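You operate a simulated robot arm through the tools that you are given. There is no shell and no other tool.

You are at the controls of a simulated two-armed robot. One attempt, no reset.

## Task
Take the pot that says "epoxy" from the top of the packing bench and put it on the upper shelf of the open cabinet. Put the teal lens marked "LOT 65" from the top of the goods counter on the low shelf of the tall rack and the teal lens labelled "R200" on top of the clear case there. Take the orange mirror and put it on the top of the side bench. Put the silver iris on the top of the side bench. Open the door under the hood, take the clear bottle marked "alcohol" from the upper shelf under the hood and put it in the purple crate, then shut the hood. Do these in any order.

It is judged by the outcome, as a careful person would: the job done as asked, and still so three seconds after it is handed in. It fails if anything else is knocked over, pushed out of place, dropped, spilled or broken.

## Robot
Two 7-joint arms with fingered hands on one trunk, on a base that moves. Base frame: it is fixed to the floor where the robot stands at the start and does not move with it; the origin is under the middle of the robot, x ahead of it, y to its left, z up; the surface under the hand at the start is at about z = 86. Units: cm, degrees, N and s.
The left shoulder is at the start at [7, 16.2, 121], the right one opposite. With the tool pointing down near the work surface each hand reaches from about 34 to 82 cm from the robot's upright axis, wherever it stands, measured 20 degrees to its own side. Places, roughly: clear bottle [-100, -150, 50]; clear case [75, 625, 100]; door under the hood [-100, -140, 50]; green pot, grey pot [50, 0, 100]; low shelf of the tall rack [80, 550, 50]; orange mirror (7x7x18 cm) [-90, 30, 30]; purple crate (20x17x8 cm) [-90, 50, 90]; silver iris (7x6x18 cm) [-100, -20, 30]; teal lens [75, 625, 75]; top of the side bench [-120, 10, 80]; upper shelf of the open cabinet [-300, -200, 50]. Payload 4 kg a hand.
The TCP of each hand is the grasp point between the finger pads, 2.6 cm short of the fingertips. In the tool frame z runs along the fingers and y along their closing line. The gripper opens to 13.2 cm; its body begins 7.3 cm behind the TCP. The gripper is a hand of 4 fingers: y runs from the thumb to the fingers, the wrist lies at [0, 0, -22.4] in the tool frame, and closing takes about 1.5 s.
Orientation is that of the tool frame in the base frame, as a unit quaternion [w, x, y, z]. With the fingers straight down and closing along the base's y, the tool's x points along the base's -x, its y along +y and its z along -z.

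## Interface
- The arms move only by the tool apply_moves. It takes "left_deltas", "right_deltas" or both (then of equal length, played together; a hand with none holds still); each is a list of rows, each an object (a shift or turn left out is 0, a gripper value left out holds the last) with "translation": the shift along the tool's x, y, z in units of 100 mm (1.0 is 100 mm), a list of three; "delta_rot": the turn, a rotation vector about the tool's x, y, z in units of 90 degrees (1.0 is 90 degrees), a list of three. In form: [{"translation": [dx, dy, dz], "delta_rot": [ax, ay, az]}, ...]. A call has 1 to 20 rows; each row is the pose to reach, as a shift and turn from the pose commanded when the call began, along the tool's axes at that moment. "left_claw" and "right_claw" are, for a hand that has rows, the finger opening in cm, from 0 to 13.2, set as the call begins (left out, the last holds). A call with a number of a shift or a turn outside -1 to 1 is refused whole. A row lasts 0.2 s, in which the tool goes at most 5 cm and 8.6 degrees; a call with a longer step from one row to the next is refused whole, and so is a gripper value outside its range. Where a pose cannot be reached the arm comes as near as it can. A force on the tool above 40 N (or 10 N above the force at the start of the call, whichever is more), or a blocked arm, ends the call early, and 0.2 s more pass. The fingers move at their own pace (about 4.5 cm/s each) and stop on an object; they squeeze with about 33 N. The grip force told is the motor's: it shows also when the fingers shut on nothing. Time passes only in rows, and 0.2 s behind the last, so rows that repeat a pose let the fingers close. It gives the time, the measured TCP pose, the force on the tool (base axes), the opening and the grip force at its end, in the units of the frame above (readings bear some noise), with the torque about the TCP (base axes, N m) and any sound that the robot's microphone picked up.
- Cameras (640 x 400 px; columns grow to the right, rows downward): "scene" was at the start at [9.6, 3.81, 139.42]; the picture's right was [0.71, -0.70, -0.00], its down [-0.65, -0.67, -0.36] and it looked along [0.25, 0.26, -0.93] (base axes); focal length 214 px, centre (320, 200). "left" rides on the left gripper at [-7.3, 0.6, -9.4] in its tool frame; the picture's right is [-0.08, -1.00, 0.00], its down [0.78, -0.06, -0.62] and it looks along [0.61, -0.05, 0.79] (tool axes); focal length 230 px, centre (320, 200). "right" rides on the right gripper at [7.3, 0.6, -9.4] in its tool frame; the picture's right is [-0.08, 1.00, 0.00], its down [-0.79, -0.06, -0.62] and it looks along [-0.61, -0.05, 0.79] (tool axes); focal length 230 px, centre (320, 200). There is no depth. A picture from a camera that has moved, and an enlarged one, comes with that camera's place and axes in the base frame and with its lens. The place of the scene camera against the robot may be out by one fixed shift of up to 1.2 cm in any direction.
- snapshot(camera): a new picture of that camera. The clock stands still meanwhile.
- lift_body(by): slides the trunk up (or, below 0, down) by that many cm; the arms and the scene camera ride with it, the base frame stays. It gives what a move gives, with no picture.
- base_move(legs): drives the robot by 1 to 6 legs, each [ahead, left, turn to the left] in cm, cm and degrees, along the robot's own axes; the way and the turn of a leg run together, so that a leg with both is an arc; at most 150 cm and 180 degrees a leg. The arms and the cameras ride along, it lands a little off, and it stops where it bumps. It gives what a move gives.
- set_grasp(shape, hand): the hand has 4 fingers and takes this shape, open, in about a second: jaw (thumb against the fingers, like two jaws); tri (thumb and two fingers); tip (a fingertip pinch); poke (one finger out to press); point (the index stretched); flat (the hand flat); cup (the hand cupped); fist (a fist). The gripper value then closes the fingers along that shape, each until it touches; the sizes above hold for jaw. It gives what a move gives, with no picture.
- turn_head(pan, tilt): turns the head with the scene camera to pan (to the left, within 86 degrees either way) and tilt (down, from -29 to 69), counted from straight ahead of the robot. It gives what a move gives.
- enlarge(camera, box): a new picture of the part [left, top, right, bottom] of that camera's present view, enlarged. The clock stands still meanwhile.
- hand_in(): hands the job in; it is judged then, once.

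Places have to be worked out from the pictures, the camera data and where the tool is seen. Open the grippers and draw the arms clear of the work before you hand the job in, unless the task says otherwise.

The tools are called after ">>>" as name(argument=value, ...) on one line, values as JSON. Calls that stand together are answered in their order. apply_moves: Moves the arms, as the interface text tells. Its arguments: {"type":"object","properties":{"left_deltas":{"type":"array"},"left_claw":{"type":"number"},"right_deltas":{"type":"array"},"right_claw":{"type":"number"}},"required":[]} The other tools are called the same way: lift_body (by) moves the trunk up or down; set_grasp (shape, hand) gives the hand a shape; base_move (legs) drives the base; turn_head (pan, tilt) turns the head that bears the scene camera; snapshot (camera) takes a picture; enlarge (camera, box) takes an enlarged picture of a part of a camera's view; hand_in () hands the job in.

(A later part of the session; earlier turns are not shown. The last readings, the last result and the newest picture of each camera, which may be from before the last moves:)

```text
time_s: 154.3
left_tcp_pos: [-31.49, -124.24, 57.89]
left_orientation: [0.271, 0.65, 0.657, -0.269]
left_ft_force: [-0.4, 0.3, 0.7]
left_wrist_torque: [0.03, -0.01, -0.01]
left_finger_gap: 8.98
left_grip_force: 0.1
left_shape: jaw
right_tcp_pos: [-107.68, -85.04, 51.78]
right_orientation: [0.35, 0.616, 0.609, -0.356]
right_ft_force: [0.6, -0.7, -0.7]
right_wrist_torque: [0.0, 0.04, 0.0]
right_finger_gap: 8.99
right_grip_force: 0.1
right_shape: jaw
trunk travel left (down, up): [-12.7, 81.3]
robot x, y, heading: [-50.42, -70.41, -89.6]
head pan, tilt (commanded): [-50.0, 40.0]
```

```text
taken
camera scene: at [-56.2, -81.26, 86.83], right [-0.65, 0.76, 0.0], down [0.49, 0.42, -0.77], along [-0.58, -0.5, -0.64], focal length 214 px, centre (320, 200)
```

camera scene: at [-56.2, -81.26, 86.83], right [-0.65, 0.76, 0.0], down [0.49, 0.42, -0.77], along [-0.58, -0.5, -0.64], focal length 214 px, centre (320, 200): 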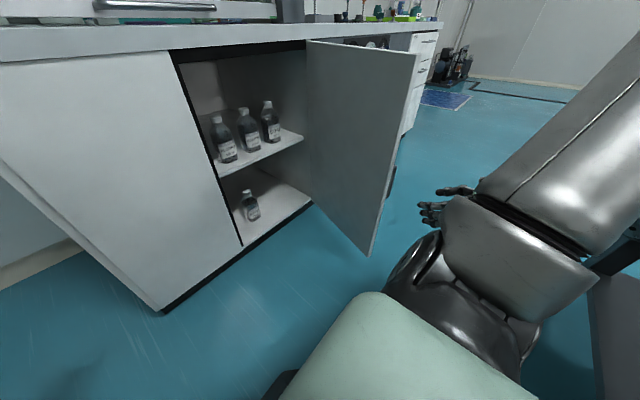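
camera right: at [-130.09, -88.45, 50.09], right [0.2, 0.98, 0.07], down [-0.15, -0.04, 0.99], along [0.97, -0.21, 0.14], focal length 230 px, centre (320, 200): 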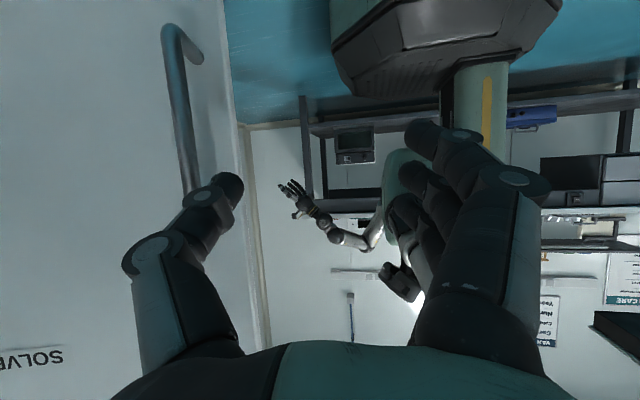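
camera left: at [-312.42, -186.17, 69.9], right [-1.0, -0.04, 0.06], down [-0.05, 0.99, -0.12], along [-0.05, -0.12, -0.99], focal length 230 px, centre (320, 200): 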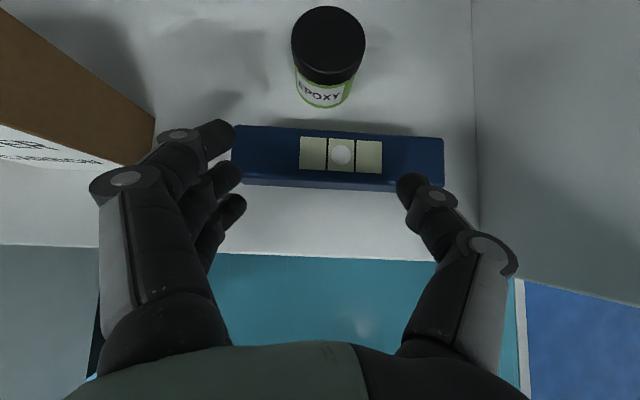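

The hand is beside the body at (-107.7, -85). I'll move it forward and left, diagonally, to bring it in front of the robot.

>>> apply_moves(right_deltas=[{"translation": [-0.167, 0.33, 0.289]}, {"translation": [-0.333, 0.66, 0.577]}, {"translation": [-0.5, 1.0, 0.866]}])

>>> apply_moves(right_deltas=[{"translation": [-0.167, 0.33, 0.289]}, {"translation": [-0.333, 0.66, 0.577]}, {"translation": [-0.5, 1.0, 0.866]}])

>>> apply_moves(right_deltas=[{"translation": [-0.167, 0.33, 0.289]}, {"translation": [-0.333, 0.66, 0.577]}, {"translation": [-0.5, 1.0, 0.866]}])

>>> snapshot(camera="scene")

>>> snapshot(camera="right")

```text
time_s: 155.1
left_tcp_pos: [-31.52, -124.37, 57.88]
left_orientation: [0.273, 0.649, 0.657, -0.269]
left_ft_force: [-0.4, 0.0, -1.0]
left_wrist_torque: [-0.01, 0.0, 0.01]
left_finger_gap: 9.01
left_grip_force: 0.1
left_shape: jaw
right_tcp_pos: [-101.4, -94.79, 51.69]
right_orientation: [0.352, 0.614, 0.611, -0.355]
right_ft_force: [-0.1, 0.7, 0.2]
right_wrist_torque: [0.01, -0.01, -0.01]
right_finger_gap: 8.98
right_grip_force: 0.1
right_shape: jaw
right hand out of reach, approached as far as the arm can: row 3
trunk travel left (down, up): [-12.7, 81.3]
robot x, y, heading: [-50.56, -70.57, -89.5]
head pan, tilt (commanded): [-50.0, 40.0]
```

```text
time_s: 155.9
left_tcp_pos: [-31.58, -124.22, 57.98]
left_orientation: [0.271, 0.65, 0.657, -0.269]
left_ft_force: [-1.1, 0.1, -1.4]
left_wrist_torque: [0.02, 0.0, 0.01]
left_finger_gap: 8.98
left_grip_force: 0.0
left_shape: jaw
right_tcp_pos: [-100.72, -102.61, 49.82]
right_orientation: [0.353, 0.614, 0.61, -0.356]
right_ft_force: [0.4, 0.0, 0.2]
right_wrist_torque: [-0.02, 0.01, 0.0]
right_finger_gap: 8.96
right_grip_force: 0.2
right_shape: jaw
right hand out of reach, approached as far as the arm can: row 1, 2, 3
trunk travel left (down, up): [-12.7, 81.3]
robot x, y, heading: [-49.93, -70.48, -89.3]
head pan, tilt (commanded): [-50.0, 40.0]
```

```text
time_s: 156.7
left_tcp_pos: [-31.51, -124.29, 57.82]
left_orientation: [0.271, 0.65, 0.657, -0.269]
left_ft_force: [-0.1, -0.7, 0.3]
left_wrist_torque: [0.0, 0.0, 0.03]
left_finger_gap: 8.99
left_grip_force: 0.0
left_shape: jaw
right_tcp_pos: [-94.38, -115.34, 48.42]
right_orientation: [0.351, 0.615, 0.609, -0.356]
right_ft_force: [-0.2, 0.2, 0.3]
right_wrist_torque: [0.05, -0.01, -0.02]
right_finger_gap: 9.0
right_grip_force: 0.1
right_shape: jaw
right hand out of reach, approached as far as the arm can: row 1, 2, 3
trunk travel left (down, up): [-12.7, 81.3]
robot x, y, heading: [-50.55, -70.69, -89.1]
head pan, tilt (commanded): [-50.0, 40.0]
```

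```text
taken
camera scene: at [-56.14, -81.32, 86.83], right [-0.65, 0.76, 0.0], down [0.49, 0.42, -0.77], along [-0.58, -0.5, -0.64], focal length 214 px, centre (320, 200)
```

scene: 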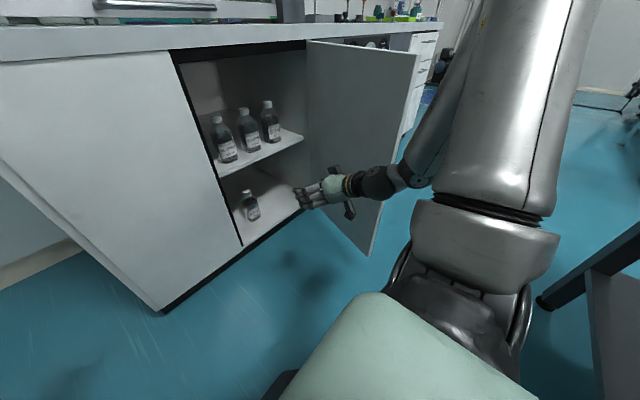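

```text
taken
camera right: at [-93.81, -103.69, 46.85], right [1.0, -0.05, 0.06], down [-0.06, 0.14, 0.99], along [-0.06, -0.99, 0.14], focal length 230 px, centre (320, 200)
```

right: 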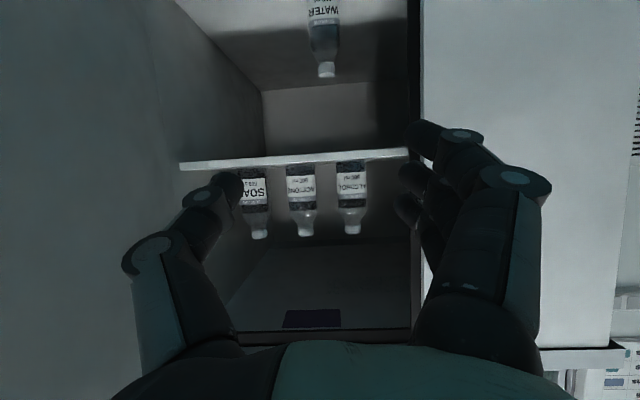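

The view confirms the ALCOHOL bottle at x≈-89.5, body 6.7 cm wide, 4.7 cm clear of ACETONE, with its cap top near z 63. I'll shift the hand left relative to the body, then move the base so the bottle is in the right arm's sector.

>>> apply_moves(right_deltas=[{"translation": [0, 0.33, 0]}, {"translation": [0, 0.66, 0]}, {"translation": [0, 1.0, 0]}])

>>> apply_moves(right_deltas=[{"translation": [-0.05, 0.33, -0.05]}, {"translation": [-0.1, 0.66, -0.1]}, {"translation": [-0.2, 1.0, -0.2]}])

>>> snapshot(camera="scene")

```text
time_s: 157.5
left_tcp_pos: [-31.51, -124.38, 57.9]
left_orientation: [0.271, 0.65, 0.657, -0.27]
left_ft_force: [0.1, -0.1, 0.4]
left_wrist_torque: [-0.02, -0.01, -0.02]
left_finger_gap: 8.97
left_grip_force: 0.0
left_shape: jaw
right_tcp_pos: [-87.72, -120.56, 47.31]
right_orientation: [0.352, 0.615, 0.61, -0.355]
right_ft_force: [0.2, 0.1, -0.4]
right_wrist_torque: [0.04, 0.0, 0.0]
right_finger_gap: 8.97
right_grip_force: 0.1
right_shape: jaw
right hand out of reach, approached as far as the arm can: row 1, 2, 3
trunk travel left (down, up): [-12.7, 81.3]
robot x, y, heading: [-50.22, -70.66, -89.6]
head pan, tilt (commanded): [-50.0, 40.0]
```

```text
time_s: 158.3
left_tcp_pos: [-31.49, -124.09, 57.96]
left_orientation: [0.272, 0.649, 0.658, -0.269]
left_ft_force: [-0.5, 0.2, 0.3]
left_wrist_torque: [-0.02, 0.01, 0.01]
left_finger_gap: 8.97
left_grip_force: 0.0
left_shape: jaw
right_tcp_pos: [-80.84, -123.6, 47.66]
right_orientation: [0.352, 0.615, 0.61, -0.355]
right_ft_force: [0.9, -0.1, -0.3]
right_wrist_torque: [0.02, 0.01, -0.01]
right_finger_gap: 9.02
right_grip_force: 0.1
right_shape: jaw
right hand out of reach, approached as far as the arm can: row 1, 2, 3
trunk travel left (down, up): [-12.7, 81.3]
robot x, y, heading: [-50.61, -70.61, -89.3]
head pan, tilt (commanded): [-50.0, 40.0]
```

```text
taken
camera scene: at [-56.22, -81.25, 86.84], right [-0.65, 0.76, 0.0], down [0.49, 0.42, -0.77], along [-0.58, -0.5, -0.64], focal length 214 px, centre (320, 200)
```

scene: 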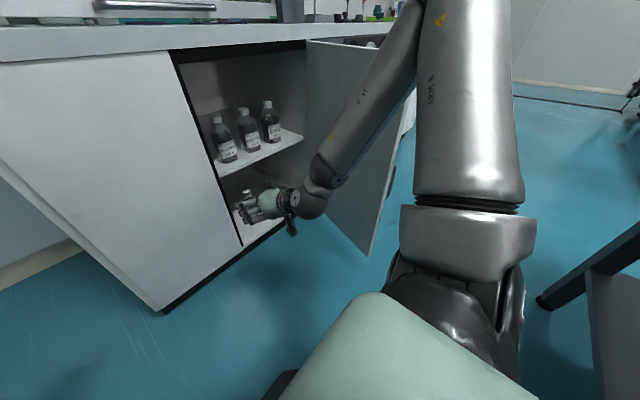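

The right elbow has swung high, and the reach flags persist. I'll extend the hand forward, left and up relative to the body to see if the elbow returns to its lower posture.

>>> apply_moves(right_deltas=[{"translation": [-0.23, 0.25, 0.155]}, {"translation": [-0.46, 0.5, 0.31]}, {"translation": [-0.69, 0.75, 0.46]}, {"translation": [-0.93, 1.0, 0.62]}])

>>> snapshot(camera="scene")

```text
time_s: 159.3
left_tcp_pos: [-31.45, -124.3, 57.87]
left_orientation: [0.272, 0.649, 0.658, -0.268]
left_ft_force: [0.1, 0.2, -0.3]
left_wrist_torque: [0.03, 0.0, 0.0]
left_finger_gap: 8.98
left_grip_force: 0.0
left_shape: jaw
right_tcp_pos: [-70.64, -133.55, 52.69]
right_orientation: [0.351, 0.616, 0.609, -0.356]
right_ft_force: [-0.1, -0.2, 0.7]
right_wrist_torque: [-0.01, -0.03, 0.01]
right_finger_gap: 9.01
right_grip_force: 0.0
right_shape: jaw
trunk travel left (down, up): [-12.7, 81.3]
robot x, y, heading: [-50.46, -70.56, -89.2]
head pan, tilt (commanded): [-50.0, 40.0]
```

```text
taken
camera scene: at [-56.2, -81.27, 86.83], right [-0.65, 0.76, 0.0], down [0.49, 0.42, -0.77], along [-0.58, -0.5, -0.64], focal length 214 px, centre (320, 200)
```

scene: 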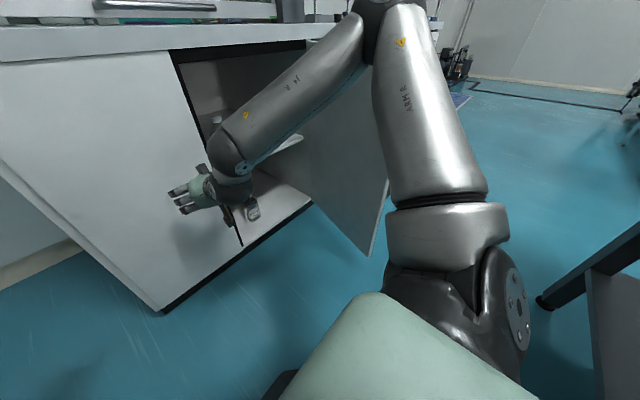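

The elbow is back to a usable posture with no reach flag. I'll move the base 19 cm to the right to line the hand up with the alcohol bottle, and look.

>>> base_move(legs=[[0, -19, 0]])

>>> snapshot(camera="right")

>>> turn_head(pan=-10, tilt=30)

>>> snapshot(camera="scene")

```text
time_s: 160.8
left_tcp_pos: [-50.04, -124.45, 57.96]
left_orientation: [0.272, 0.649, 0.658, -0.268]
left_ft_force: [-0.7, 0.2, -0.2]
left_wrist_torque: [0.03, -0.02, 0.04]
left_finger_gap: 8.99
left_grip_force: 0.1
left_shape: jaw
right_tcp_pos: [-89.42, -133.78, 52.63]
right_orientation: [0.35, 0.616, 0.61, -0.355]
right_ft_force: [-0.4, -0.3, 0.5]
right_wrist_torque: [0.03, 0.0, 0.0]
right_finger_gap: 8.99
right_grip_force: 0.0
right_shape: jaw
trunk travel left (down, up): [-12.7, 81.3]
robot x, y, heading: [-69.36, -70.58, -89.1]
head pan, tilt (commanded): [-50.0, 40.0]
```

```text
taken
camera right: at [-88.8, -122.07, 50.97], right [1.0, -0.05, 0.07], down [-0.06, 0.14, 0.99], along [-0.05, -0.99, 0.14], focal length 230 px, centre (320, 200)
```

right: 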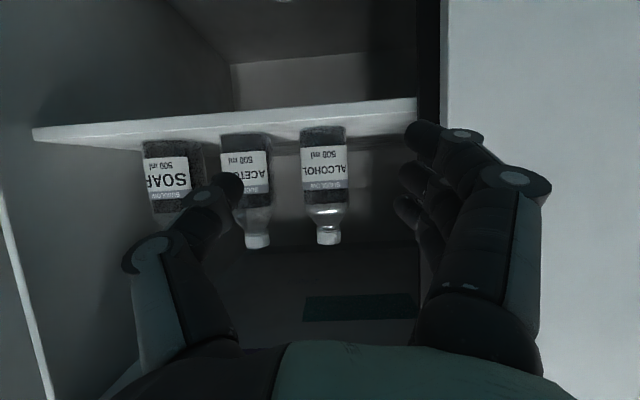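

```text
time_s: 161.9
left_tcp_pos: [-50.16, -124.41, 57.82]
left_orientation: [0.271, 0.649, 0.658, -0.269]
left_ft_force: [0.8, 0.2, 0.7]
left_wrist_torque: [-0.03, -0.02, 0.01]
left_finger_gap: 8.96
left_grip_force: 0.0
left_shape: jaw
right_tcp_pos: [-89.26, -133.82, 52.58]
right_orientation: [0.353, 0.614, 0.611, -0.355]
right_ft_force: [-0.1, 0.6, 0.1]
right_wrist_torque: [0.01, -0.04, -0.03]
right_finger_gap: 8.99
right_grip_force: 0.0
right_shape: jaw
trunk travel left (down, up): [-12.7, 81.3]
robot x, y, heading: [-69.21, -70.5, -89.4]
head pan, tilt (commanded): [-10.0, 30.0]
```

```text
taken
camera scene: at [-69.98, -84.88, 88.37], right [-0.99, 0.16, 0.0], down [0.08, 0.49, -0.87], along [-0.14, -0.85, -0.5], focal length 214 px, centre (320, 200)
```

scene: 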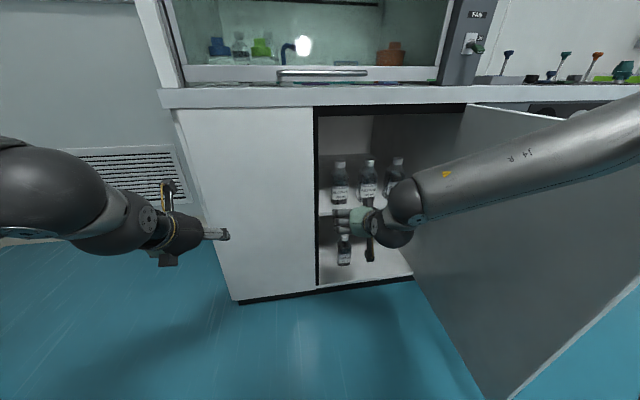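

The hand is lined up with the ALCOHOL bottle (centre about (-89.8, -155)). I'll drive forward 11 cm so the fingertips reach the opening, then check alignment.

>>> base_move(legs=[[11, 0, 0]])

>>> snapshot(camera="right")

>>> snapshot(camera="scene")

```text
time_s: 163.1
left_tcp_pos: [-50.11, -135.42, 58.03]
left_orientation: [0.272, 0.649, 0.658, -0.269]
left_ft_force: [-0.4, -0.6, -0.9]
left_wrist_torque: [0.0, 0.01, 0.01]
left_finger_gap: 8.97
left_grip_force: 0.0
left_shape: jaw
right_tcp_pos: [-89.21, -144.75, 52.65]
right_orientation: [0.351, 0.615, 0.61, -0.356]
right_ft_force: [0.0, -1.1, -0.1]
right_wrist_torque: [0.0, -0.03, 0.03]
right_finger_gap: 8.97
right_grip_force: 0.0
right_shape: jaw
trunk travel left (down, up): [-12.7, 81.3]
robot x, y, heading: [-68.9, -81.63, -89.4]
head pan, tilt (commanded): [-10.0, 30.0]
```

```text
taken
camera right: at [-88.63, -133.13, 50.95], right [1.0, -0.05, 0.07], down [-0.06, 0.14, 0.99], along [-0.05, -0.99, 0.14], focal length 230 px, centre (320, 200)
```

right: 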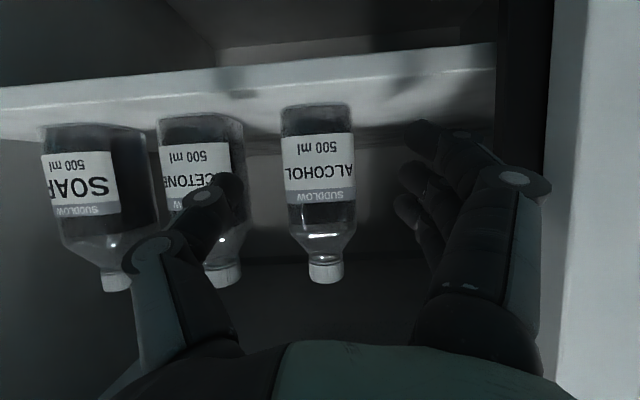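

```text
taken
camera scene: at [-69.83, -95.96, 88.36], right [-0.99, 0.16, 0.0], down [0.08, 0.49, -0.87], along [-0.14, -0.85, -0.5], focal length 214 px, centre (320, 200)
```

scene: 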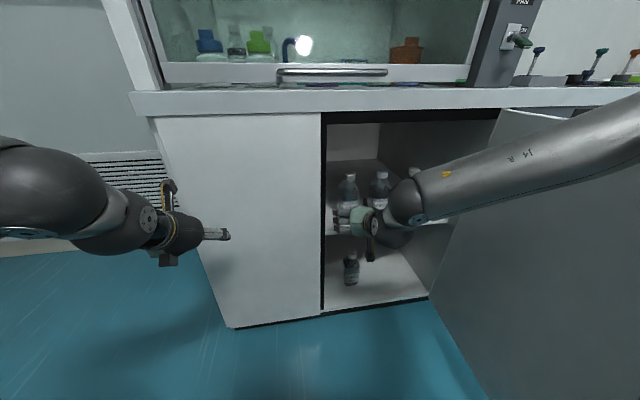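

The bottle's gap to ACETONE is about 3.9 cm, enough for the thumb with the opening set to 8.6 cm. I'll extend in two small stages with a check between.

>>> apply_moves(right_deltas=[{"translation": [-0.08, -0.01, 0.14]}, {"translation": [-0.16, -0.02, 0.28]}, {"translation": [-0.25, -0.03, 0.433]}, {"translation": [-0.25, -0.03, 0.433]}], right_claw=8.6)

>>> snapshot(camera="right")

```text
time_s: 164.1
left_tcp_pos: [-50.09, -135.5, 57.98]
left_orientation: [0.272, 0.648, 0.659, -0.268]
left_ft_force: [0.2, 0.7, -0.3]
left_wrist_torque: [-0.03, -0.04, -0.01]
left_finger_gap: 8.96
left_grip_force: 0.0
left_shape: jaw
right_tcp_pos: [-89.6, -149.83, 52.62]
right_orientation: [0.352, 0.614, 0.61, -0.356]
right_ft_force: [0.1, 0.5, 0.2]
right_wrist_torque: [-0.03, -0.03, 0.0]
right_finger_gap: 8.65
right_grip_force: 0.1
right_shape: jaw
trunk travel left (down, up): [-12.7, 81.3]
robot x, y, heading: [-69.24, -82.01, -89.3]
head pan, tilt (commanded): [-10.0, 30.0]
```

```text
taken
camera right: at [-89.0, -138.17, 51.06], right [1.0, -0.05, 0.07], down [-0.06, 0.14, 0.99], along [-0.05, -0.99, 0.14], focal length 230 px, centre (320, 200)
```

right: 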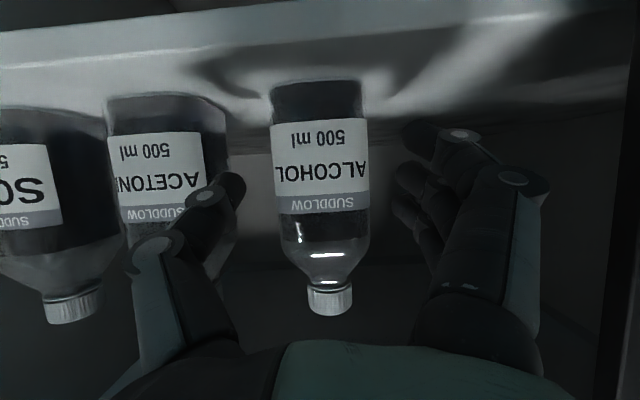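

The bottle is well centred. I'll nudge 0.35 cm left for thumb clearance to ACETONE, advance the last 4.8 cm, and check before closing.

>>> apply_moves(right_deltas=[{"translation": [0, 0.035, 0]}, {"translation": [-0.08, 0.035, 0.14]}, {"translation": [-0.16, 0.035, 0.28]}, {"translation": [-0.24, 0.035, 0.416]}, {"translation": [-0.24, 0.035, 0.416]}])

>>> snapshot(camera="right")

```text
time_s: 165.3
left_tcp_pos: [-50.04, -135.5, 57.93]
left_orientation: [0.272, 0.648, 0.659, -0.268]
left_ft_force: [0.8, 0.2, -0.6]
left_wrist_torque: [0.0, 0.0, -0.01]
left_finger_gap: 8.96
left_grip_force: 0.1
left_shape: jaw
right_tcp_pos: [-89.2, -154.64, 52.6]
right_orientation: [0.351, 0.614, 0.611, -0.355]
right_ft_force: [0.4, -0.2, 0.8]
right_wrist_torque: [0.0, 0.02, 0.0]
right_finger_gap: 8.62
right_grip_force: 0.0
right_shape: jaw
trunk travel left (down, up): [-12.7, 81.3]
robot x, y, heading: [-69.37, -81.86, -89.3]
head pan, tilt (commanded): [-10.0, 30.0]
```

```text
taken
camera right: at [-88.63, -142.93, 51.0], right [1.0, -0.04, 0.07], down [-0.06, 0.14, 0.99], along [-0.05, -0.99, 0.14], focal length 230 px, centre (320, 200)
```

right: 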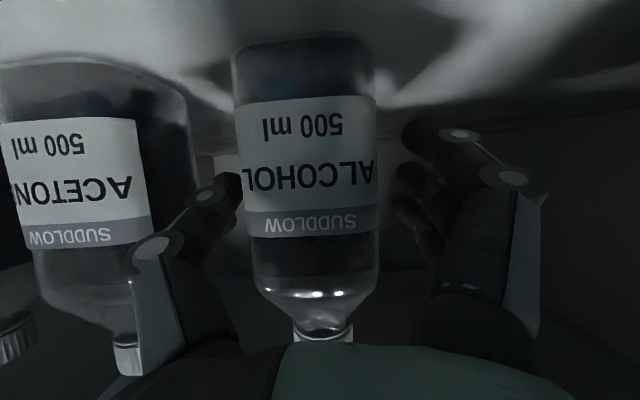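

The thumb sits cleanly between the ACETONE and ALCOHOL bottles. I'll close the hand on the alcohol bottle.

>>> apply_moves(right_deltas=[{"translation": [0, 0, 0]}, {"translation": [0, 0, 0]}, {"translation": [0, 0, 0]}, {"translation": [0, 0, 0]}, {"translation": [0, 0, 0]}, {"translation": [0, 0, 0]}, {"translation": [0, 0, 0]}, {"translation": [0, 0, 0]}], right_claw=4)

>>> snapshot(camera="right")

```text
time_s: 167.1
left_tcp_pos: [-50.15, -135.49, 57.91]
left_orientation: [0.272, 0.648, 0.659, -0.269]
left_ft_force: [-0.3, -0.2, -0.1]
left_wrist_torque: [-0.03, -0.03, -0.01]
left_finger_gap: 8.99
left_grip_force: 0.1
left_shape: jaw
right_tcp_pos: [-89.21, -154.67, 52.68]
right_orientation: [0.352, 0.614, 0.611, -0.355]
right_ft_force: [-0.3, -0.1, 0.4]
right_wrist_torque: [0.01, -0.04, 0.0]
right_finger_gap: 5.96
right_grip_force: 33.1
right_shape: jaw
trunk travel left (down, up): [-12.7, 81.3]
robot x, y, heading: [-69.15, -81.53, -89.2]
head pan, tilt (commanded): [-10.0, 30.0]
```

```text
taken
camera right: at [-88.64, -142.92, 50.99], right [1.0, -0.05, 0.07], down [-0.06, 0.14, 0.99], along [-0.05, -0.99, 0.14], focal length 230 px, centre (320, 200)
```

right: 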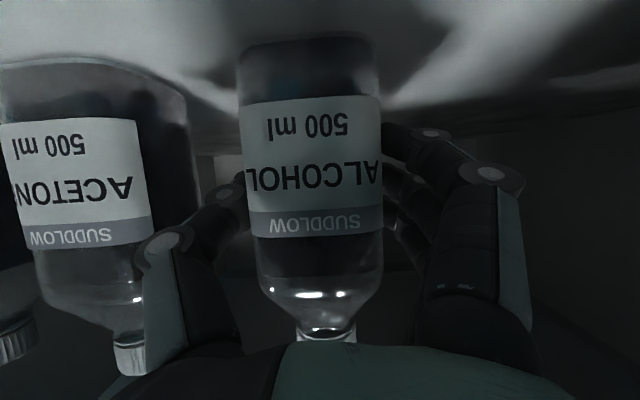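

The bottle is gripped at 6 cm with 33 N. I'll lift 3 cm with the trunk, then back out of the cabinet.

>>> lift_body(by=3)

>>> snapshot(camera="right")

>>> base_move(legs=[[-15, 0, 0]])

>>> snapshot(camera="scene")

```text
time_s: 167.8
left_tcp_pos: [-50.14, -135.55, 60.96]
left_orientation: [0.272, 0.648, 0.659, -0.267]
left_ft_force: [1.0, 0.4, -0.2]
left_wrist_torque: [-0.02, 0.02, 0.03]
left_finger_gap: 8.96
left_grip_force: 0.1
left_shape: jaw
right_tcp_pos: [-89.12, -154.59, 55.59]
right_orientation: [0.351, 0.614, 0.611, -0.355]
right_ft_force: [0.2, -0.3, -4.4]
right_wrist_torque: [0.04, -0.04, -0.03]
right_finger_gap: 5.96
right_grip_force: 32.9
right_shape: jaw
trunk travel left (down, up): [-15.7, 78.3]
robot x, y, heading: [-69.21, -81.87, -89.3]
head pan, tilt (commanded): [-10.0, 30.0]
```

```text
taken
camera right: at [-88.66, -142.94, 53.93], right [1.0, -0.05, 0.07], down [-0.06, 0.14, 0.99], along [-0.05, -0.99, 0.14], focal length 230 px, centre (320, 200)
```

right: 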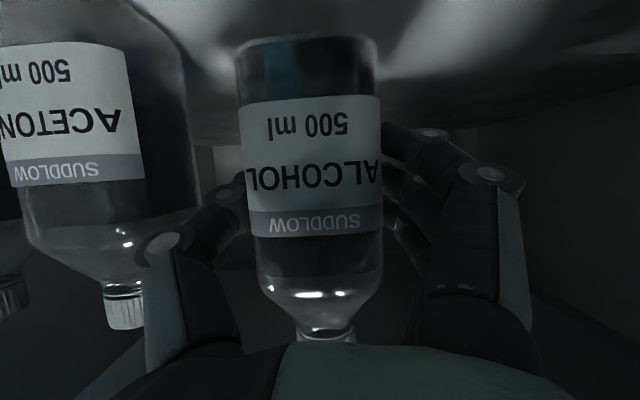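

```text
time_s: 169.2
left_tcp_pos: [-50.2, -120.65, 60.97]
left_orientation: [0.274, 0.647, 0.659, -0.267]
left_ft_force: [0.1, 0.3, 0.9]
left_wrist_torque: [-0.01, -0.02, 0.01]
left_finger_gap: 8.96
left_grip_force: 0.0
left_shape: jaw
right_tcp_pos: [-89.4, -139.94, 55.62]
right_orientation: [0.353, 0.613, 0.611, -0.355]
right_ft_force: [-0.6, -0.7, -3.9]
right_wrist_torque: [0.05, 0.0, -0.01]
right_finger_gap: 5.96
right_grip_force: 33.0
right_shape: jaw
trunk travel left (down, up): [-15.7, 78.3]
robot x, y, heading: [-69.49, -67.02, -89.0]
head pan, tilt (commanded): [-10.0, 30.0]
```

```text
taken
camera scene: at [-70.02, -81.12, 91.37], right [-0.99, 0.16, 0.0], down [0.08, 0.49, -0.87], along [-0.14, -0.85, -0.5], focal length 214 px, centre (320, 200)
```

scene: 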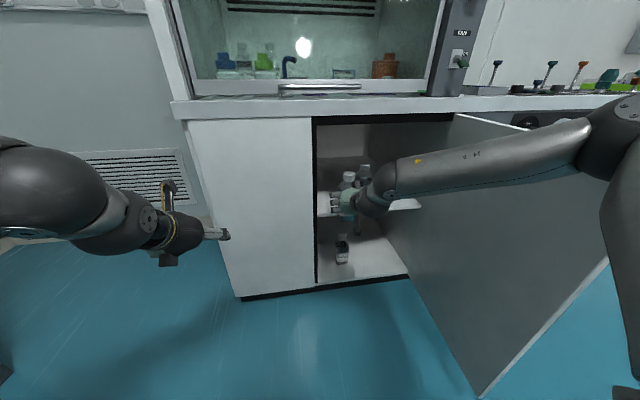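

The bottle is out of the cabinet. I'll retract the hand 10 cm from the cabinet front, then move the base away from the side bench corner.

>>> apply_moves(right_deltas=[{"translation": [0.167, 0, -0.289]}, {"translation": [0.333, 0, -0.577]}, {"translation": [0.5, 0, -0.866]}])

>>> base_move(legs=[[0, 28, 0]])

>>> snapshot(camera="scene")

```text
time_s: 170.0
left_tcp_pos: [-50.25, -120.62, 60.84]
left_orientation: [0.271, 0.649, 0.659, -0.268]
left_ft_force: [-0.7, 0.5, -0.5]
left_wrist_torque: [-0.02, -0.01, 0.01]
left_finger_gap: 8.97
left_grip_force: 0.1
left_shape: jaw
right_tcp_pos: [-89.33, -129.91, 55.58]
right_orientation: [0.352, 0.613, 0.611, -0.355]
right_ft_force: [0.2, -0.9, -4.1]
right_wrist_torque: [0.02, -0.02, 0.0]
right_finger_gap: 5.96
right_grip_force: 32.9
right_shape: jaw
trunk travel left (down, up): [-15.7, 78.3]
robot x, y, heading: [-69.2, -66.92, -89.2]
head pan, tilt (commanded): [-10.0, 30.0]
```

```text
time_s: 172.0
left_tcp_pos: [-21.45, -120.17, 60.89]
left_orientation: [0.272, 0.647, 0.659, -0.268]
left_ft_force: [-0.3, 0.2, 0.1]
left_wrist_torque: [-0.02, -0.01, -0.03]
left_finger_gap: 8.99
left_grip_force: 0.0
left_shape: jaw
right_tcp_pos: [-60.57, -129.59, 55.49]
right_orientation: [0.352, 0.613, 0.612, -0.355]
right_ft_force: [-0.2, -0.6, -4.0]
right_wrist_torque: [0.01, 0.02, 0.03]
right_finger_gap: 5.96
right_grip_force: 33.1
right_shape: jaw
trunk travel left (down, up): [-15.7, 78.3]
robot x, y, heading: [-40.68, -66.7, -89.1]
head pan, tilt (commanded): [-10.0, 30.0]
```

```text
taken
camera scene: at [-41.49, -80.71, 91.36], right [-0.99, 0.16, 0.0], down [0.08, 0.49, -0.87], along [-0.14, -0.86, -0.5], focal length 214 px, centre (320, 200)
```

scene: 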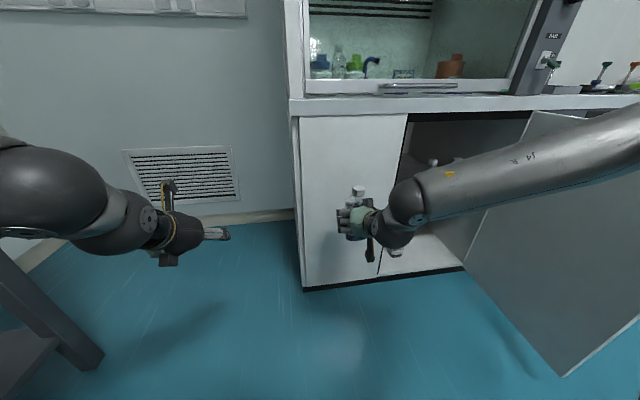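

The bottle is secure, with about a 4 N load. I'll raise the trunk and back up the aisle to face the purple crate on the side bench.

>>> lift_body(by=40)

>>> lift_body(by=14)

>>> base_move(legs=[[-60, 32, 0]])

>>> turn_head(pan=-80, tilt=35)

>>> snapshot(camera="scene")

```text
time_s: 175.8
left_tcp_pos: [-21.45, -120.25, 100.89]
left_orientation: [0.272, 0.647, 0.66, -0.267]
left_ft_force: [0.7, 0.0, -0.1]
left_wrist_torque: [0.01, -0.04, -0.01]
left_finger_gap: 8.98
left_grip_force: 0.1
left_shape: jaw
right_tcp_pos: [-60.62, -129.59, 95.5]
right_orientation: [0.353, 0.613, 0.612, -0.354]
right_ft_force: [0.1, 0.3, -4.0]
right_wrist_torque: [0.03, 0.02, 0.04]
right_finger_gap: 5.94
right_grip_force: 33.3
right_shape: jaw
trunk travel left (down, up): [-55.7, 38.3]
robot x, y, heading: [-40.5, -66.56, -89.1]
head pan, tilt (commanded): [-10.0, 30.0]
```

```text
time_s: 177.5
left_tcp_pos: [-21.6, -120.15, 114.97]
left_orientation: [0.272, 0.648, 0.659, -0.268]
left_ft_force: [0.0, 0.0, -0.2]
left_wrist_torque: [-0.02, 0.01, 0.04]
left_finger_gap: 8.99
left_grip_force: 0.1
left_shape: jaw
right_tcp_pos: [-60.64, -129.66, 109.64]
right_orientation: [0.352, 0.613, 0.613, -0.353]
right_ft_force: [0.1, -0.1, -4.3]
right_wrist_torque: [0.06, 0.05, -0.01]
right_finger_gap: 5.96
right_grip_force: 32.9
right_shape: jaw
trunk travel left (down, up): [-69.7, 24.3]
robot x, y, heading: [-40.72, -66.59, -89.2]
head pan, tilt (commanded): [-10.0, 30.0]
```

```text
time_s: 181.2
left_tcp_pos: [10.01, -59.99, 114.89]
left_orientation: [0.272, 0.649, 0.659, -0.268]
left_ft_force: [-1.3, 0.0, 0.3]
left_wrist_torque: [0.0, 0.0, 0.0]
left_finger_gap: 8.97
left_grip_force: 0.0
left_shape: jaw
right_tcp_pos: [-29.02, -69.23, 109.62]
right_orientation: [0.351, 0.614, 0.611, -0.355]
right_ft_force: [-0.3, -0.5, -3.9]
right_wrist_torque: [0.05, 0.01, 0.0]
right_finger_gap: 5.97
right_grip_force: 33.5
right_shape: jaw
trunk travel left (down, up): [-69.7, 24.3]
robot x, y, heading: [-9.07, -6.19, -89.5]
head pan, tilt (commanded): [-10.0, 30.0]
```

```text
time_s: 182.7
left_tcp_pos: [10.07, -59.93, 115.05]
left_orientation: [0.272, 0.649, 0.658, -0.268]
left_ft_force: [-1.2, -1.2, 0.1]
left_wrist_torque: [0.03, 0.0, 0.03]
left_finger_gap: 8.97
left_grip_force: 0.0
left_shape: jaw
right_tcp_pos: [-29.04, -69.25, 109.54]
right_orientation: [0.352, 0.614, 0.611, -0.354]
right_ft_force: [-0.6, -0.3, -4.0]
right_wrist_torque: [0.06, 0.03, -0.01]
right_finger_gap: 5.97
right_grip_force: 32.9
right_shape: jaw
trunk travel left (down, up): [-69.7, 24.3]
robot x, y, heading: [-8.93, -6.11, -89.2]
head pan, tilt (commanded): [-80.0, 35.0]
```

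```text
taken
camera scene: at [-17.01, -13.2, 144.59], right [-0.19, 0.98, 0.0], down [0.56, 0.11, -0.82], along [-0.8, -0.15, -0.57], focal length 214 px, centre (320, 200)
```

scene: 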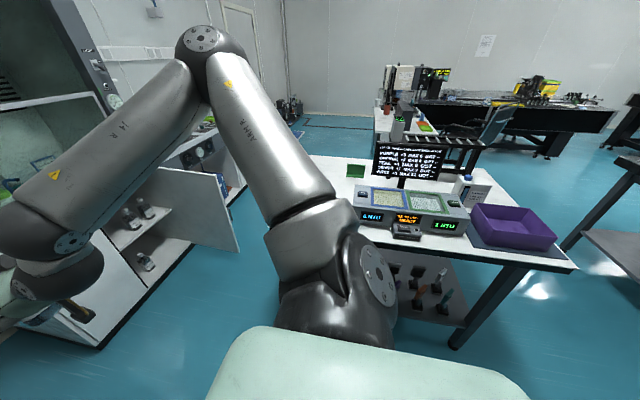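

The purple crate is visible at about (-100, 54) on the side bench, with the optics on the lower shelf below. I'll back up 38 cm further, turn to face the bench and look.

>>> base_move(legs=[[-40, 0, 0], [0, 0, -90.5]])

>>> turn_head(pan=-10, tilt=35)

>>> snapshot(camera="scene")

>>> snapshot(camera="right")

```text
time_s: 188.9
left_tcp_pos: [-63.35, 14.09, 114.95]
left_orientation: [0.002, 0.924, 0.007, -0.382]
left_ft_force: [-0.2, 0.3, -0.3]
left_wrist_torque: [0.0, 0.02, 0.02]
left_finger_gap: 8.98
left_grip_force: 0.1
left_shape: jaw
right_tcp_pos: [-72.67, 53.1, 109.66]
right_orientation: [-0.002, 0.867, -0.002, -0.498]
right_ft_force: [0.5, -0.2, -4.6]
right_wrist_torque: [-0.04, -0.04, -0.04]
right_finger_gap: 5.94
right_grip_force: 33.2
right_shape: jaw
trunk travel left (down, up): [-69.7, 24.3]
robot x, y, heading: [-9.73, 33.15, -179.3]
head pan, tilt (commanded): [-80.0, 35.0]
```

```text
time_s: 190.4
left_tcp_pos: [-63.43, 14.12, 114.9]
left_orientation: [0.003, 0.924, 0.007, -0.382]
left_ft_force: [0.2, 0.7, 0.2]
left_wrist_torque: [0.0, 0.01, 0.02]
left_finger_gap: 9.0
left_grip_force: 0.1
left_shape: jaw
right_tcp_pos: [-72.62, 53.17, 109.51]
right_orientation: [-0.003, 0.867, -0.002, -0.499]
right_ft_force: [0.1, 0.2, -4.3]
right_wrist_torque: [0.03, -0.05, 0.03]
right_finger_gap: 5.95
right_grip_force: 33.5
right_shape: jaw
trunk travel left (down, up): [-69.7, 24.3]
robot x, y, heading: [-9.5, 33.32, -179.3]
head pan, tilt (commanded): [-10.0, 35.0]
```

```text
taken
camera scene: at [-22.84, 34.33, 144.58], right [0.16, 0.99, 0.0], down [0.57, -0.09, -0.82], along [-0.81, 0.13, -0.57], focal length 214 px, centre (320, 200)
```

scene: 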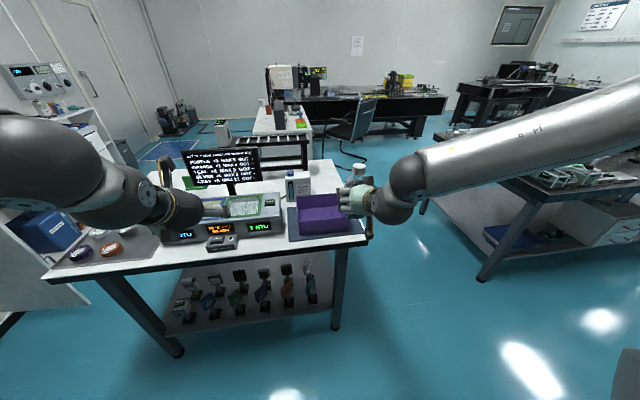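

```text
taken
camera right: at [-61.0, 52.53, 107.95], right [-0.04, -1.0, 0.07], down [0.14, 0.06, 0.99], along [-0.99, 0.05, 0.14], focal length 230 px, centre (320, 200)
```

right: 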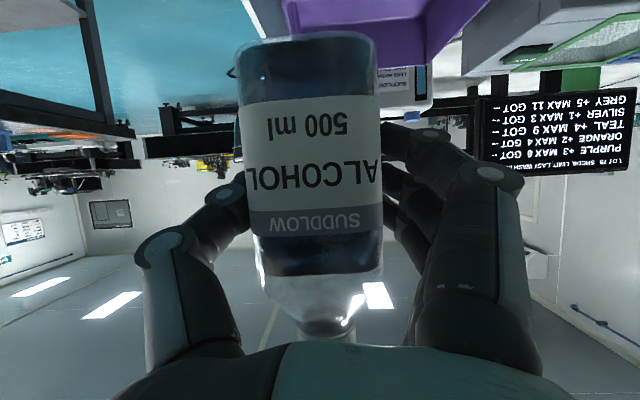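

I'll enlarge the crate and the optics below to measure them.

>>> enlarge(camera="scene", box=[260, 150, 400, 260])

>>> enlarge(camera="scene", box=[150, 240, 350, 350])

```text
3.64 times, centred on (330, 205) of scene
camera zoom: at [-22.84, 34.33, 144.58], right [0.16, 0.99, 0.0], down [0.57, -0.09, -0.82], along [-0.81, 0.13, -0.57], focal length 780 px, centre (284, 182)
```

zoom: 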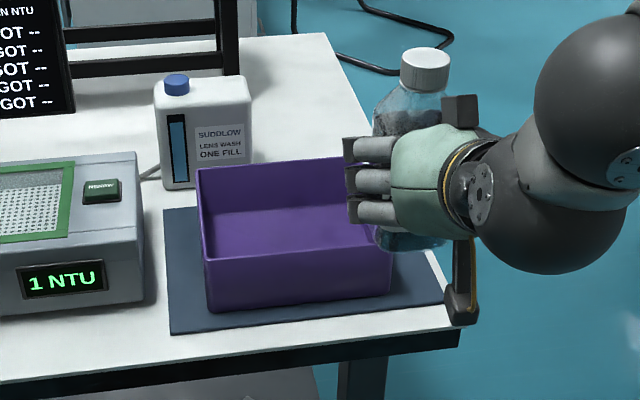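

```text
3.20 times, centred on (250, 295) of scene
camera zoom: at [-22.84, 34.33, 144.58], right [0.16, 0.99, 0.0], down [0.57, -0.09, -0.82], along [-0.81, 0.13, -0.57], focal length 686 px, centre (544, -104)
```

zoom: 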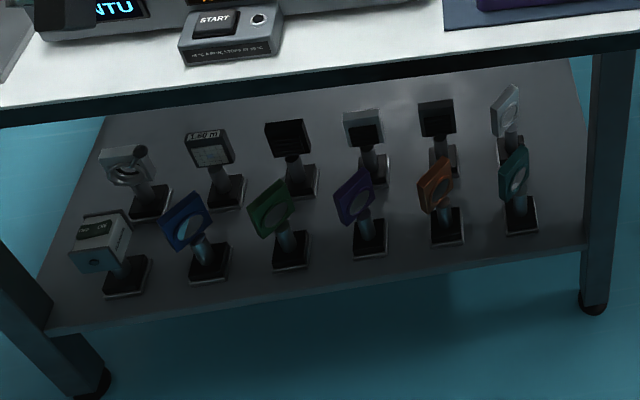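

The crate is at about x -85 to -102, y 36 to 56, z 84 to 92. My current low grip would bring the palm and camera bracket onto the crate wall. So I'll set the bottle down on the free bench spot behind the crate (about (-118, 54)), regrasp it from above, and then put it in. First I'll retract the left hand so it stays away from the monitor.

>>> apply_moves(left_deltas=[{"translation": [0, 0.1, -0.33]}, {"translation": [0, 0.2, -0.66]}, {"translation": [0, 0.3, -1.0]}])

>>> apply_moves(left_deltas=[{"translation": [0, 0.1, -0.25]}, {"translation": [0, 0.2, -0.5]}, {"translation": [0, 0.3, -0.7]}])

>>> base_move(legs=[[20, 0, -0.7]])

>>> turn_head(pan=-15, tilt=45)

>>> snapshot(camera="scene")

```text
time_s: 191.2
left_tcp_pos: [-56.15, 10.97, 122.02]
left_orientation: [0.002, 0.924, 0.007, -0.382]
left_ft_force: [-0.6, 0.6, -0.2]
left_wrist_torque: [0.0, 0.02, 0.01]
left_finger_gap: 8.96
left_grip_force: 0.1
left_shape: jaw
right_tcp_pos: [-72.47, 53.13, 109.57]
right_orientation: [-0.002, 0.866, -0.002, -0.5]
right_ft_force: [0.7, -0.4, -3.1]
right_wrist_torque: [-0.01, -0.02, -0.01]
right_finger_gap: 5.97
right_grip_force: 33.2
right_shape: jaw
trunk travel left (down, up): [-69.7, 24.3]
robot x, y, heading: [-9.85, 32.96, -179.2]
head pan, tilt (commanded): [-10.0, 35.0]
```

```text
time_s: 192.0
left_tcp_pos: [-51.35, 8.21, 126.82]
left_orientation: [0.003, 0.924, 0.007, -0.381]
left_ft_force: [-0.6, -0.8, 0.0]
left_wrist_torque: [0.0, -0.04, -0.01]
left_finger_gap: 8.98
left_grip_force: 0.1
left_shape: jaw
right_tcp_pos: [-72.61, 53.2, 109.64]
right_orientation: [-0.003, 0.866, -0.003, -0.5]
right_ft_force: [-0.9, 0.6, -5.2]
right_wrist_torque: [-0.03, -0.06, 0.0]
right_finger_gap: 5.97
right_grip_force: 33.5
right_shape: jaw
trunk travel left (down, up): [-69.7, 24.3]
robot x, y, heading: [-9.7, 33.16, -178.9]
head pan, tilt (commanded): [-10.0, 35.0]
```

```text
time_s: 193.6
left_tcp_pos: [-71.27, 8.53, 126.92]
left_orientation: [0.0, 0.924, 0.002, -0.383]
left_ft_force: [0.1, 0.5, -0.3]
left_wrist_torque: [0.02, -0.03, -0.02]
left_finger_gap: 9.01
left_grip_force: 0.1
left_shape: jaw
right_tcp_pos: [-92.07, 53.56, 109.72]
right_orientation: [-0.005, 0.865, -0.006, -0.501]
right_ft_force: [0.4, -0.5, -4.4]
right_wrist_torque: [-0.01, -0.06, 0.02]
right_finger_gap: 5.94
right_grip_force: 32.9
right_shape: jaw
trunk travel left (down, up): [-69.7, 24.3]
robot x, y, heading: [-29.65, 33.12, -179.9]
head pan, tilt (commanded): [-10.0, 35.0]
```

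```text
time_s: 194.3
left_tcp_pos: [-71.6, 8.35, 126.8]
left_orientation: [0.0, 0.924, 0.002, -0.382]
left_ft_force: [-0.4, -0.7, 0.3]
left_wrist_torque: [0.0, -0.02, -0.01]
left_finger_gap: 9.0
left_grip_force: 0.0
left_shape: jaw
right_tcp_pos: [-92.34, 53.61, 109.45]
right_orientation: [-0.005, 0.867, -0.006, -0.499]
right_ft_force: [-0.3, -0.1, -3.9]
right_wrist_torque: [-0.02, -0.05, 0.02]
right_finger_gap: 5.96
right_grip_force: 33.1
right_shape: jaw
trunk travel left (down, up): [-69.7, 24.3]
robot x, y, heading: [-29.6, 33.03, -179.9]
head pan, tilt (commanded): [-15.0, 45.0]
```

```text
taken
camera scene: at [-41.96, 34.86, 143.09], right [0.25, 0.97, 0.0], down [0.68, -0.18, -0.71], along [-0.68, 0.18, -0.71], focal length 214 px, centre (320, 200)
```

scene: 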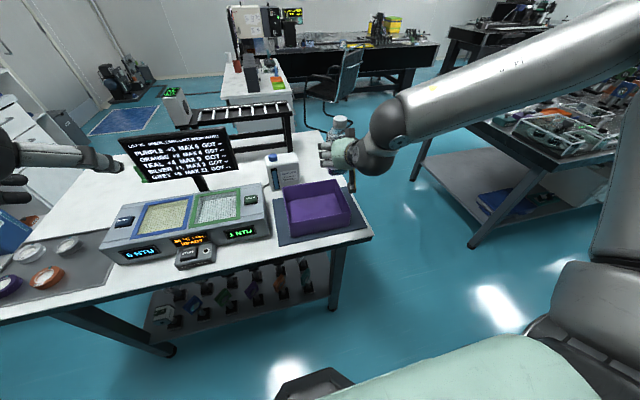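

I'll enlarge the crate area from this closer viewpoint to refine heights before setting the bottle down.

>>> enlarge(camera="scene", box=[250, 110, 390, 260])

```text
2.67 times, centred on (320, 185) of scene
camera zoom: at [-41.96, 34.86, 143.09], right [0.25, 0.97, 0.0], down [0.68, -0.18, -0.71], along [-0.68, 0.18, -0.71], focal length 572 px, centre (320, 240)
```

zoom: 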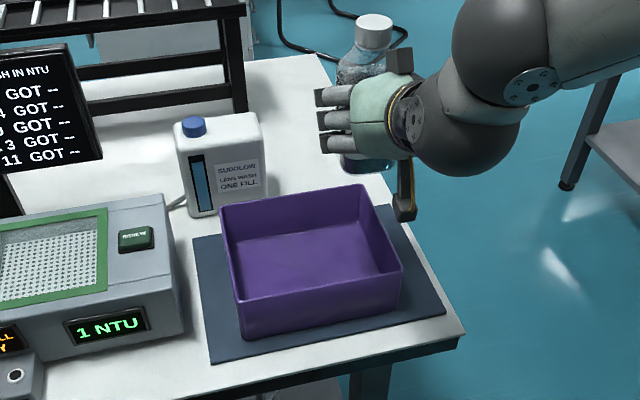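

Crate and bench heights are confirmed (bench ≈83.6, crate top ≈92). I'll drive forward 13 cm and extend the right arm to bring the bottle above the free spot at (-118, 54).

>>> base_move(legs=[[13, 0, 0]])

>>> apply_moves(right_deltas=[{"translation": [-0.15, 0, 0.26]}, {"translation": [-0.3, 0, 0.52]}, {"translation": [-0.45, 0, 0.78]}, {"translation": [-0.57, 0, 0.98]}])

>>> snapshot(camera="scene")

>>> snapshot(camera="right")

```text
time_s: 195.5
left_tcp_pos: [-83.93, 8.44, 127.05]
left_orientation: [0.002, 0.924, 0.004, -0.383]
left_ft_force: [0.5, -1.0, 0.3]
left_wrist_torque: [-0.01, 0.01, -0.03]
left_finger_gap: 8.96
left_grip_force: 0.1
left_shape: jaw
right_tcp_pos: [-104.99, 53.38, 109.73]
right_orientation: [-0.004, 0.866, -0.005, -0.499]
right_ft_force: [0.0, -0.8, -4.4]
right_wrist_torque: [0.0, -0.05, -0.02]
right_finger_gap: 5.95
right_grip_force: 32.9
right_shape: jaw
trunk travel left (down, up): [-69.7, 24.3]
robot x, y, heading: [-42.19, 32.73, -179.6]
head pan, tilt (commanded): [-15.0, 45.0]
```

```text
time_s: 196.5
left_tcp_pos: [-84.29, 8.21, 126.93]
left_orientation: [0.002, 0.924, 0.003, -0.383]
left_ft_force: [-0.2, -0.2, -0.5]
left_wrist_torque: [0.0, -0.02, 0.0]
left_finger_gap: 9.0
left_grip_force: 0.0
left_shape: jaw
right_tcp_pos: [-116.4, 53.54, 109.62]
right_orientation: [-0.005, 0.867, -0.005, -0.499]
right_ft_force: [0.7, 0.2, -3.8]
right_wrist_torque: [0.01, -0.06, 0.02]
right_finger_gap: 5.95
right_grip_force: 33.0
right_shape: jaw
trunk travel left (down, up): [-69.7, 24.3]
robot x, y, heading: [-42.15, 33.44, -179.4]
head pan, tilt (commanded): [-15.0, 45.0]
```

```text
taken
camera scene: at [-54.67, 34.77, 143.1], right [0.25, 0.97, 0.0], down [0.69, -0.18, -0.71], along [-0.68, 0.18, -0.71], focal length 214 px, centre (320, 200)
```

scene: 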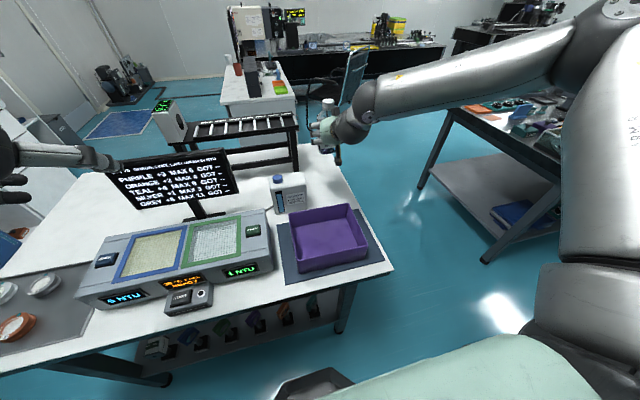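

```text
taken
camera right: at [-104.84, 52.8, 108.1], right [-0.05, -1.0, 0.06], down [0.14, 0.06, 0.99], along [-0.99, 0.06, 0.14], focal length 230 px, centre (320, 200)
```

right: 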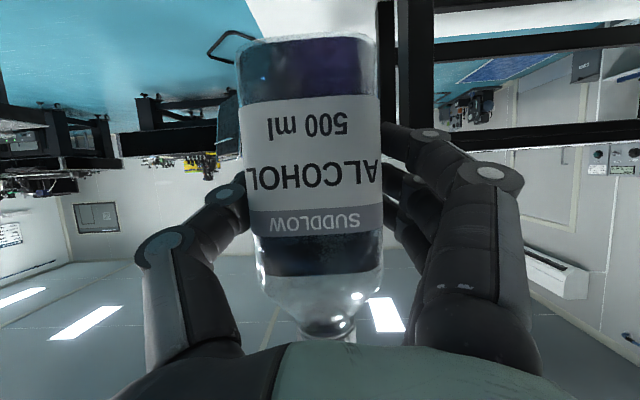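

The bottle is above the free spot. I'll go 1.6 cm farther for camera-bracket clearance behind the crate, then lower with the trunk.

>>> apply_moves(right_deltas=[{"translation": [-0.08, 0.03, 0.139]}, {"translation": [-0.08, 0.03, 0.139]}])

>>> lift_body(by=-12)

>>> enlarge(camera="scene", box=[230, 80, 400, 280])

```text
time_s: 197.1
left_tcp_pos: [-84.13, 8.39, 127.05]
left_orientation: [0.002, 0.924, 0.005, -0.383]
left_ft_force: [0.2, 0.0, 0.1]
left_wrist_torque: [0.01, -0.02, -0.01]
left_finger_gap: 8.98
left_grip_force: 0.1
left_shape: jaw
right_tcp_pos: [-117.95, 53.39, 109.66]
right_orientation: [-0.004, 0.866, -0.006, -0.5]
right_ft_force: [0.6, 0.8, -4.0]
right_wrist_torque: [-0.03, -0.02, 0.0]
right_finger_gap: 5.93
right_grip_force: 32.8
right_shape: jaw
trunk travel left (down, up): [-69.7, 24.3]
robot x, y, heading: [-42.35, 33.16, -179.6]
head pan, tilt (commanded): [-15.0, 45.0]
```

```text
time_s: 198.6
left_tcp_pos: [-84.09, 8.32, 115.05]
left_orientation: [0.001, 0.924, 0.003, -0.382]
left_ft_force: [-0.2, 0.8, -0.4]
left_wrist_torque: [0.0, 0.03, 0.03]
left_finger_gap: 8.98
left_grip_force: 0.0
left_shape: jaw
right_tcp_pos: [-118.04, 53.35, 97.68]
right_orientation: [-0.004, 0.867, -0.005, -0.499]
right_ft_force: [-0.4, 0.1, -4.0]
right_wrist_torque: [0.0, -0.06, 0.0]
right_finger_gap: 5.93
right_grip_force: 32.9
right_shape: jaw
trunk travel left (down, up): [-57.7, 36.3]
robot x, y, heading: [-42.46, 33.02, -179.6]
head pan, tilt (commanded): [-15.0, 45.0]
```

```text
2.00 times, centred on (315, 180) of scene
camera zoom: at [-54.59, 34.76, 131.11], right [0.25, 0.97, 0.0], down [0.68, -0.18, -0.71], along [-0.68, 0.18, -0.71], focal length 429 px, centre (330, 240)
```

zoom: 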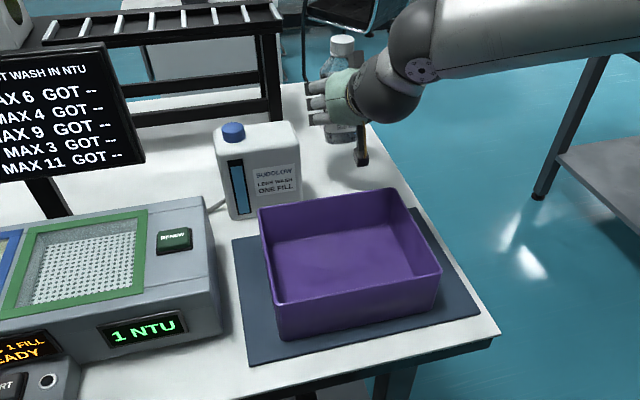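

Clear below. I'll lower another 6.5 cm and then finish in small steps until contact.

>>> lift_body(by=-6.3)

>>> lift_body(by=-0.7)

>>> lift_body(by=-0.5)

```text
time_s: 199.7
left_tcp_pos: [-83.94, 8.29, 108.79]
left_orientation: [0.001, 0.924, 0.004, -0.383]
left_ft_force: [0.7, -0.1, -0.7]
left_wrist_torque: [-0.01, 0.0, -0.04]
left_finger_gap: 8.99
left_grip_force: 0.0
left_shape: jaw
right_tcp_pos: [-117.96, 53.24, 91.93]
right_orientation: [-0.004, 0.864, -0.007, -0.504]
right_ft_force: [-3.5, 0.7, 14.7]
right_wrist_torque: [0.05, 0.19, -0.03]
right_finger_gap: 5.96
right_grip_force: 33.0
right_shape: jaw
trunk travel left (down, up): [-51.4, 42.6]
robot x, y, heading: [-42.47, 32.41, -179.5]
head pan, tilt (commanded): [-15.0, 45.0]
```

```text
time_s: 200.4
left_tcp_pos: [-83.94, 8.36, 107.93]
left_orientation: [0.0, 0.924, 0.003, -0.383]
left_ft_force: [-0.8, -0.4, -0.2]
left_wrist_torque: [-0.03, -0.02, 0.0]
left_finger_gap: 8.98
left_grip_force: 0.0
left_shape: jaw
right_tcp_pos: [-118.24, 53.26, 91.86]
right_orientation: [-0.002, 0.86, -0.009, -0.51]
right_ft_force: [4.7, -1.1, 11.6]
right_wrist_torque: [0.21, 0.0, -0.09]
right_finger_gap: 5.98
right_grip_force: 32.4
right_shape: jaw
trunk travel left (down, up): [-50.8, 43.2]
robot x, y, heading: [-42.19, 32.73, -179.8]
head pan, tilt (commanded): [-15.0, 45.0]
stopped: the force on the tool passed its limit at 40 N (the readings are from after the stop); the commanded pose is now the measured one
```

```text
time_s: 200.9
left_tcp_pos: [-83.8, 8.17, 107.59]
left_orientation: [0.001, 0.923, 0.004, -0.384]
left_ft_force: [0.0, 0.0, -0.2]
left_wrist_torque: [0.02, 0.01, 0.02]
left_finger_gap: 9.0
left_grip_force: 0.0
left_shape: jaw
right_tcp_pos: [-118.09, 53.32, 91.81]
right_orientation: [-0.003, 0.858, -0.009, -0.513]
right_ft_force: [-4.8, 1.5, 29.4]
right_wrist_torque: [0.16, 0.34, 0.01]
right_finger_gap: 5.94
right_grip_force: 32.6
right_shape: jaw
trunk travel left (down, up): [-50.3, 43.7]
robot x, y, heading: [-42.07, 32.71, -179.7]
head pan, tilt (commanded): [-15.0, 45.0]
```

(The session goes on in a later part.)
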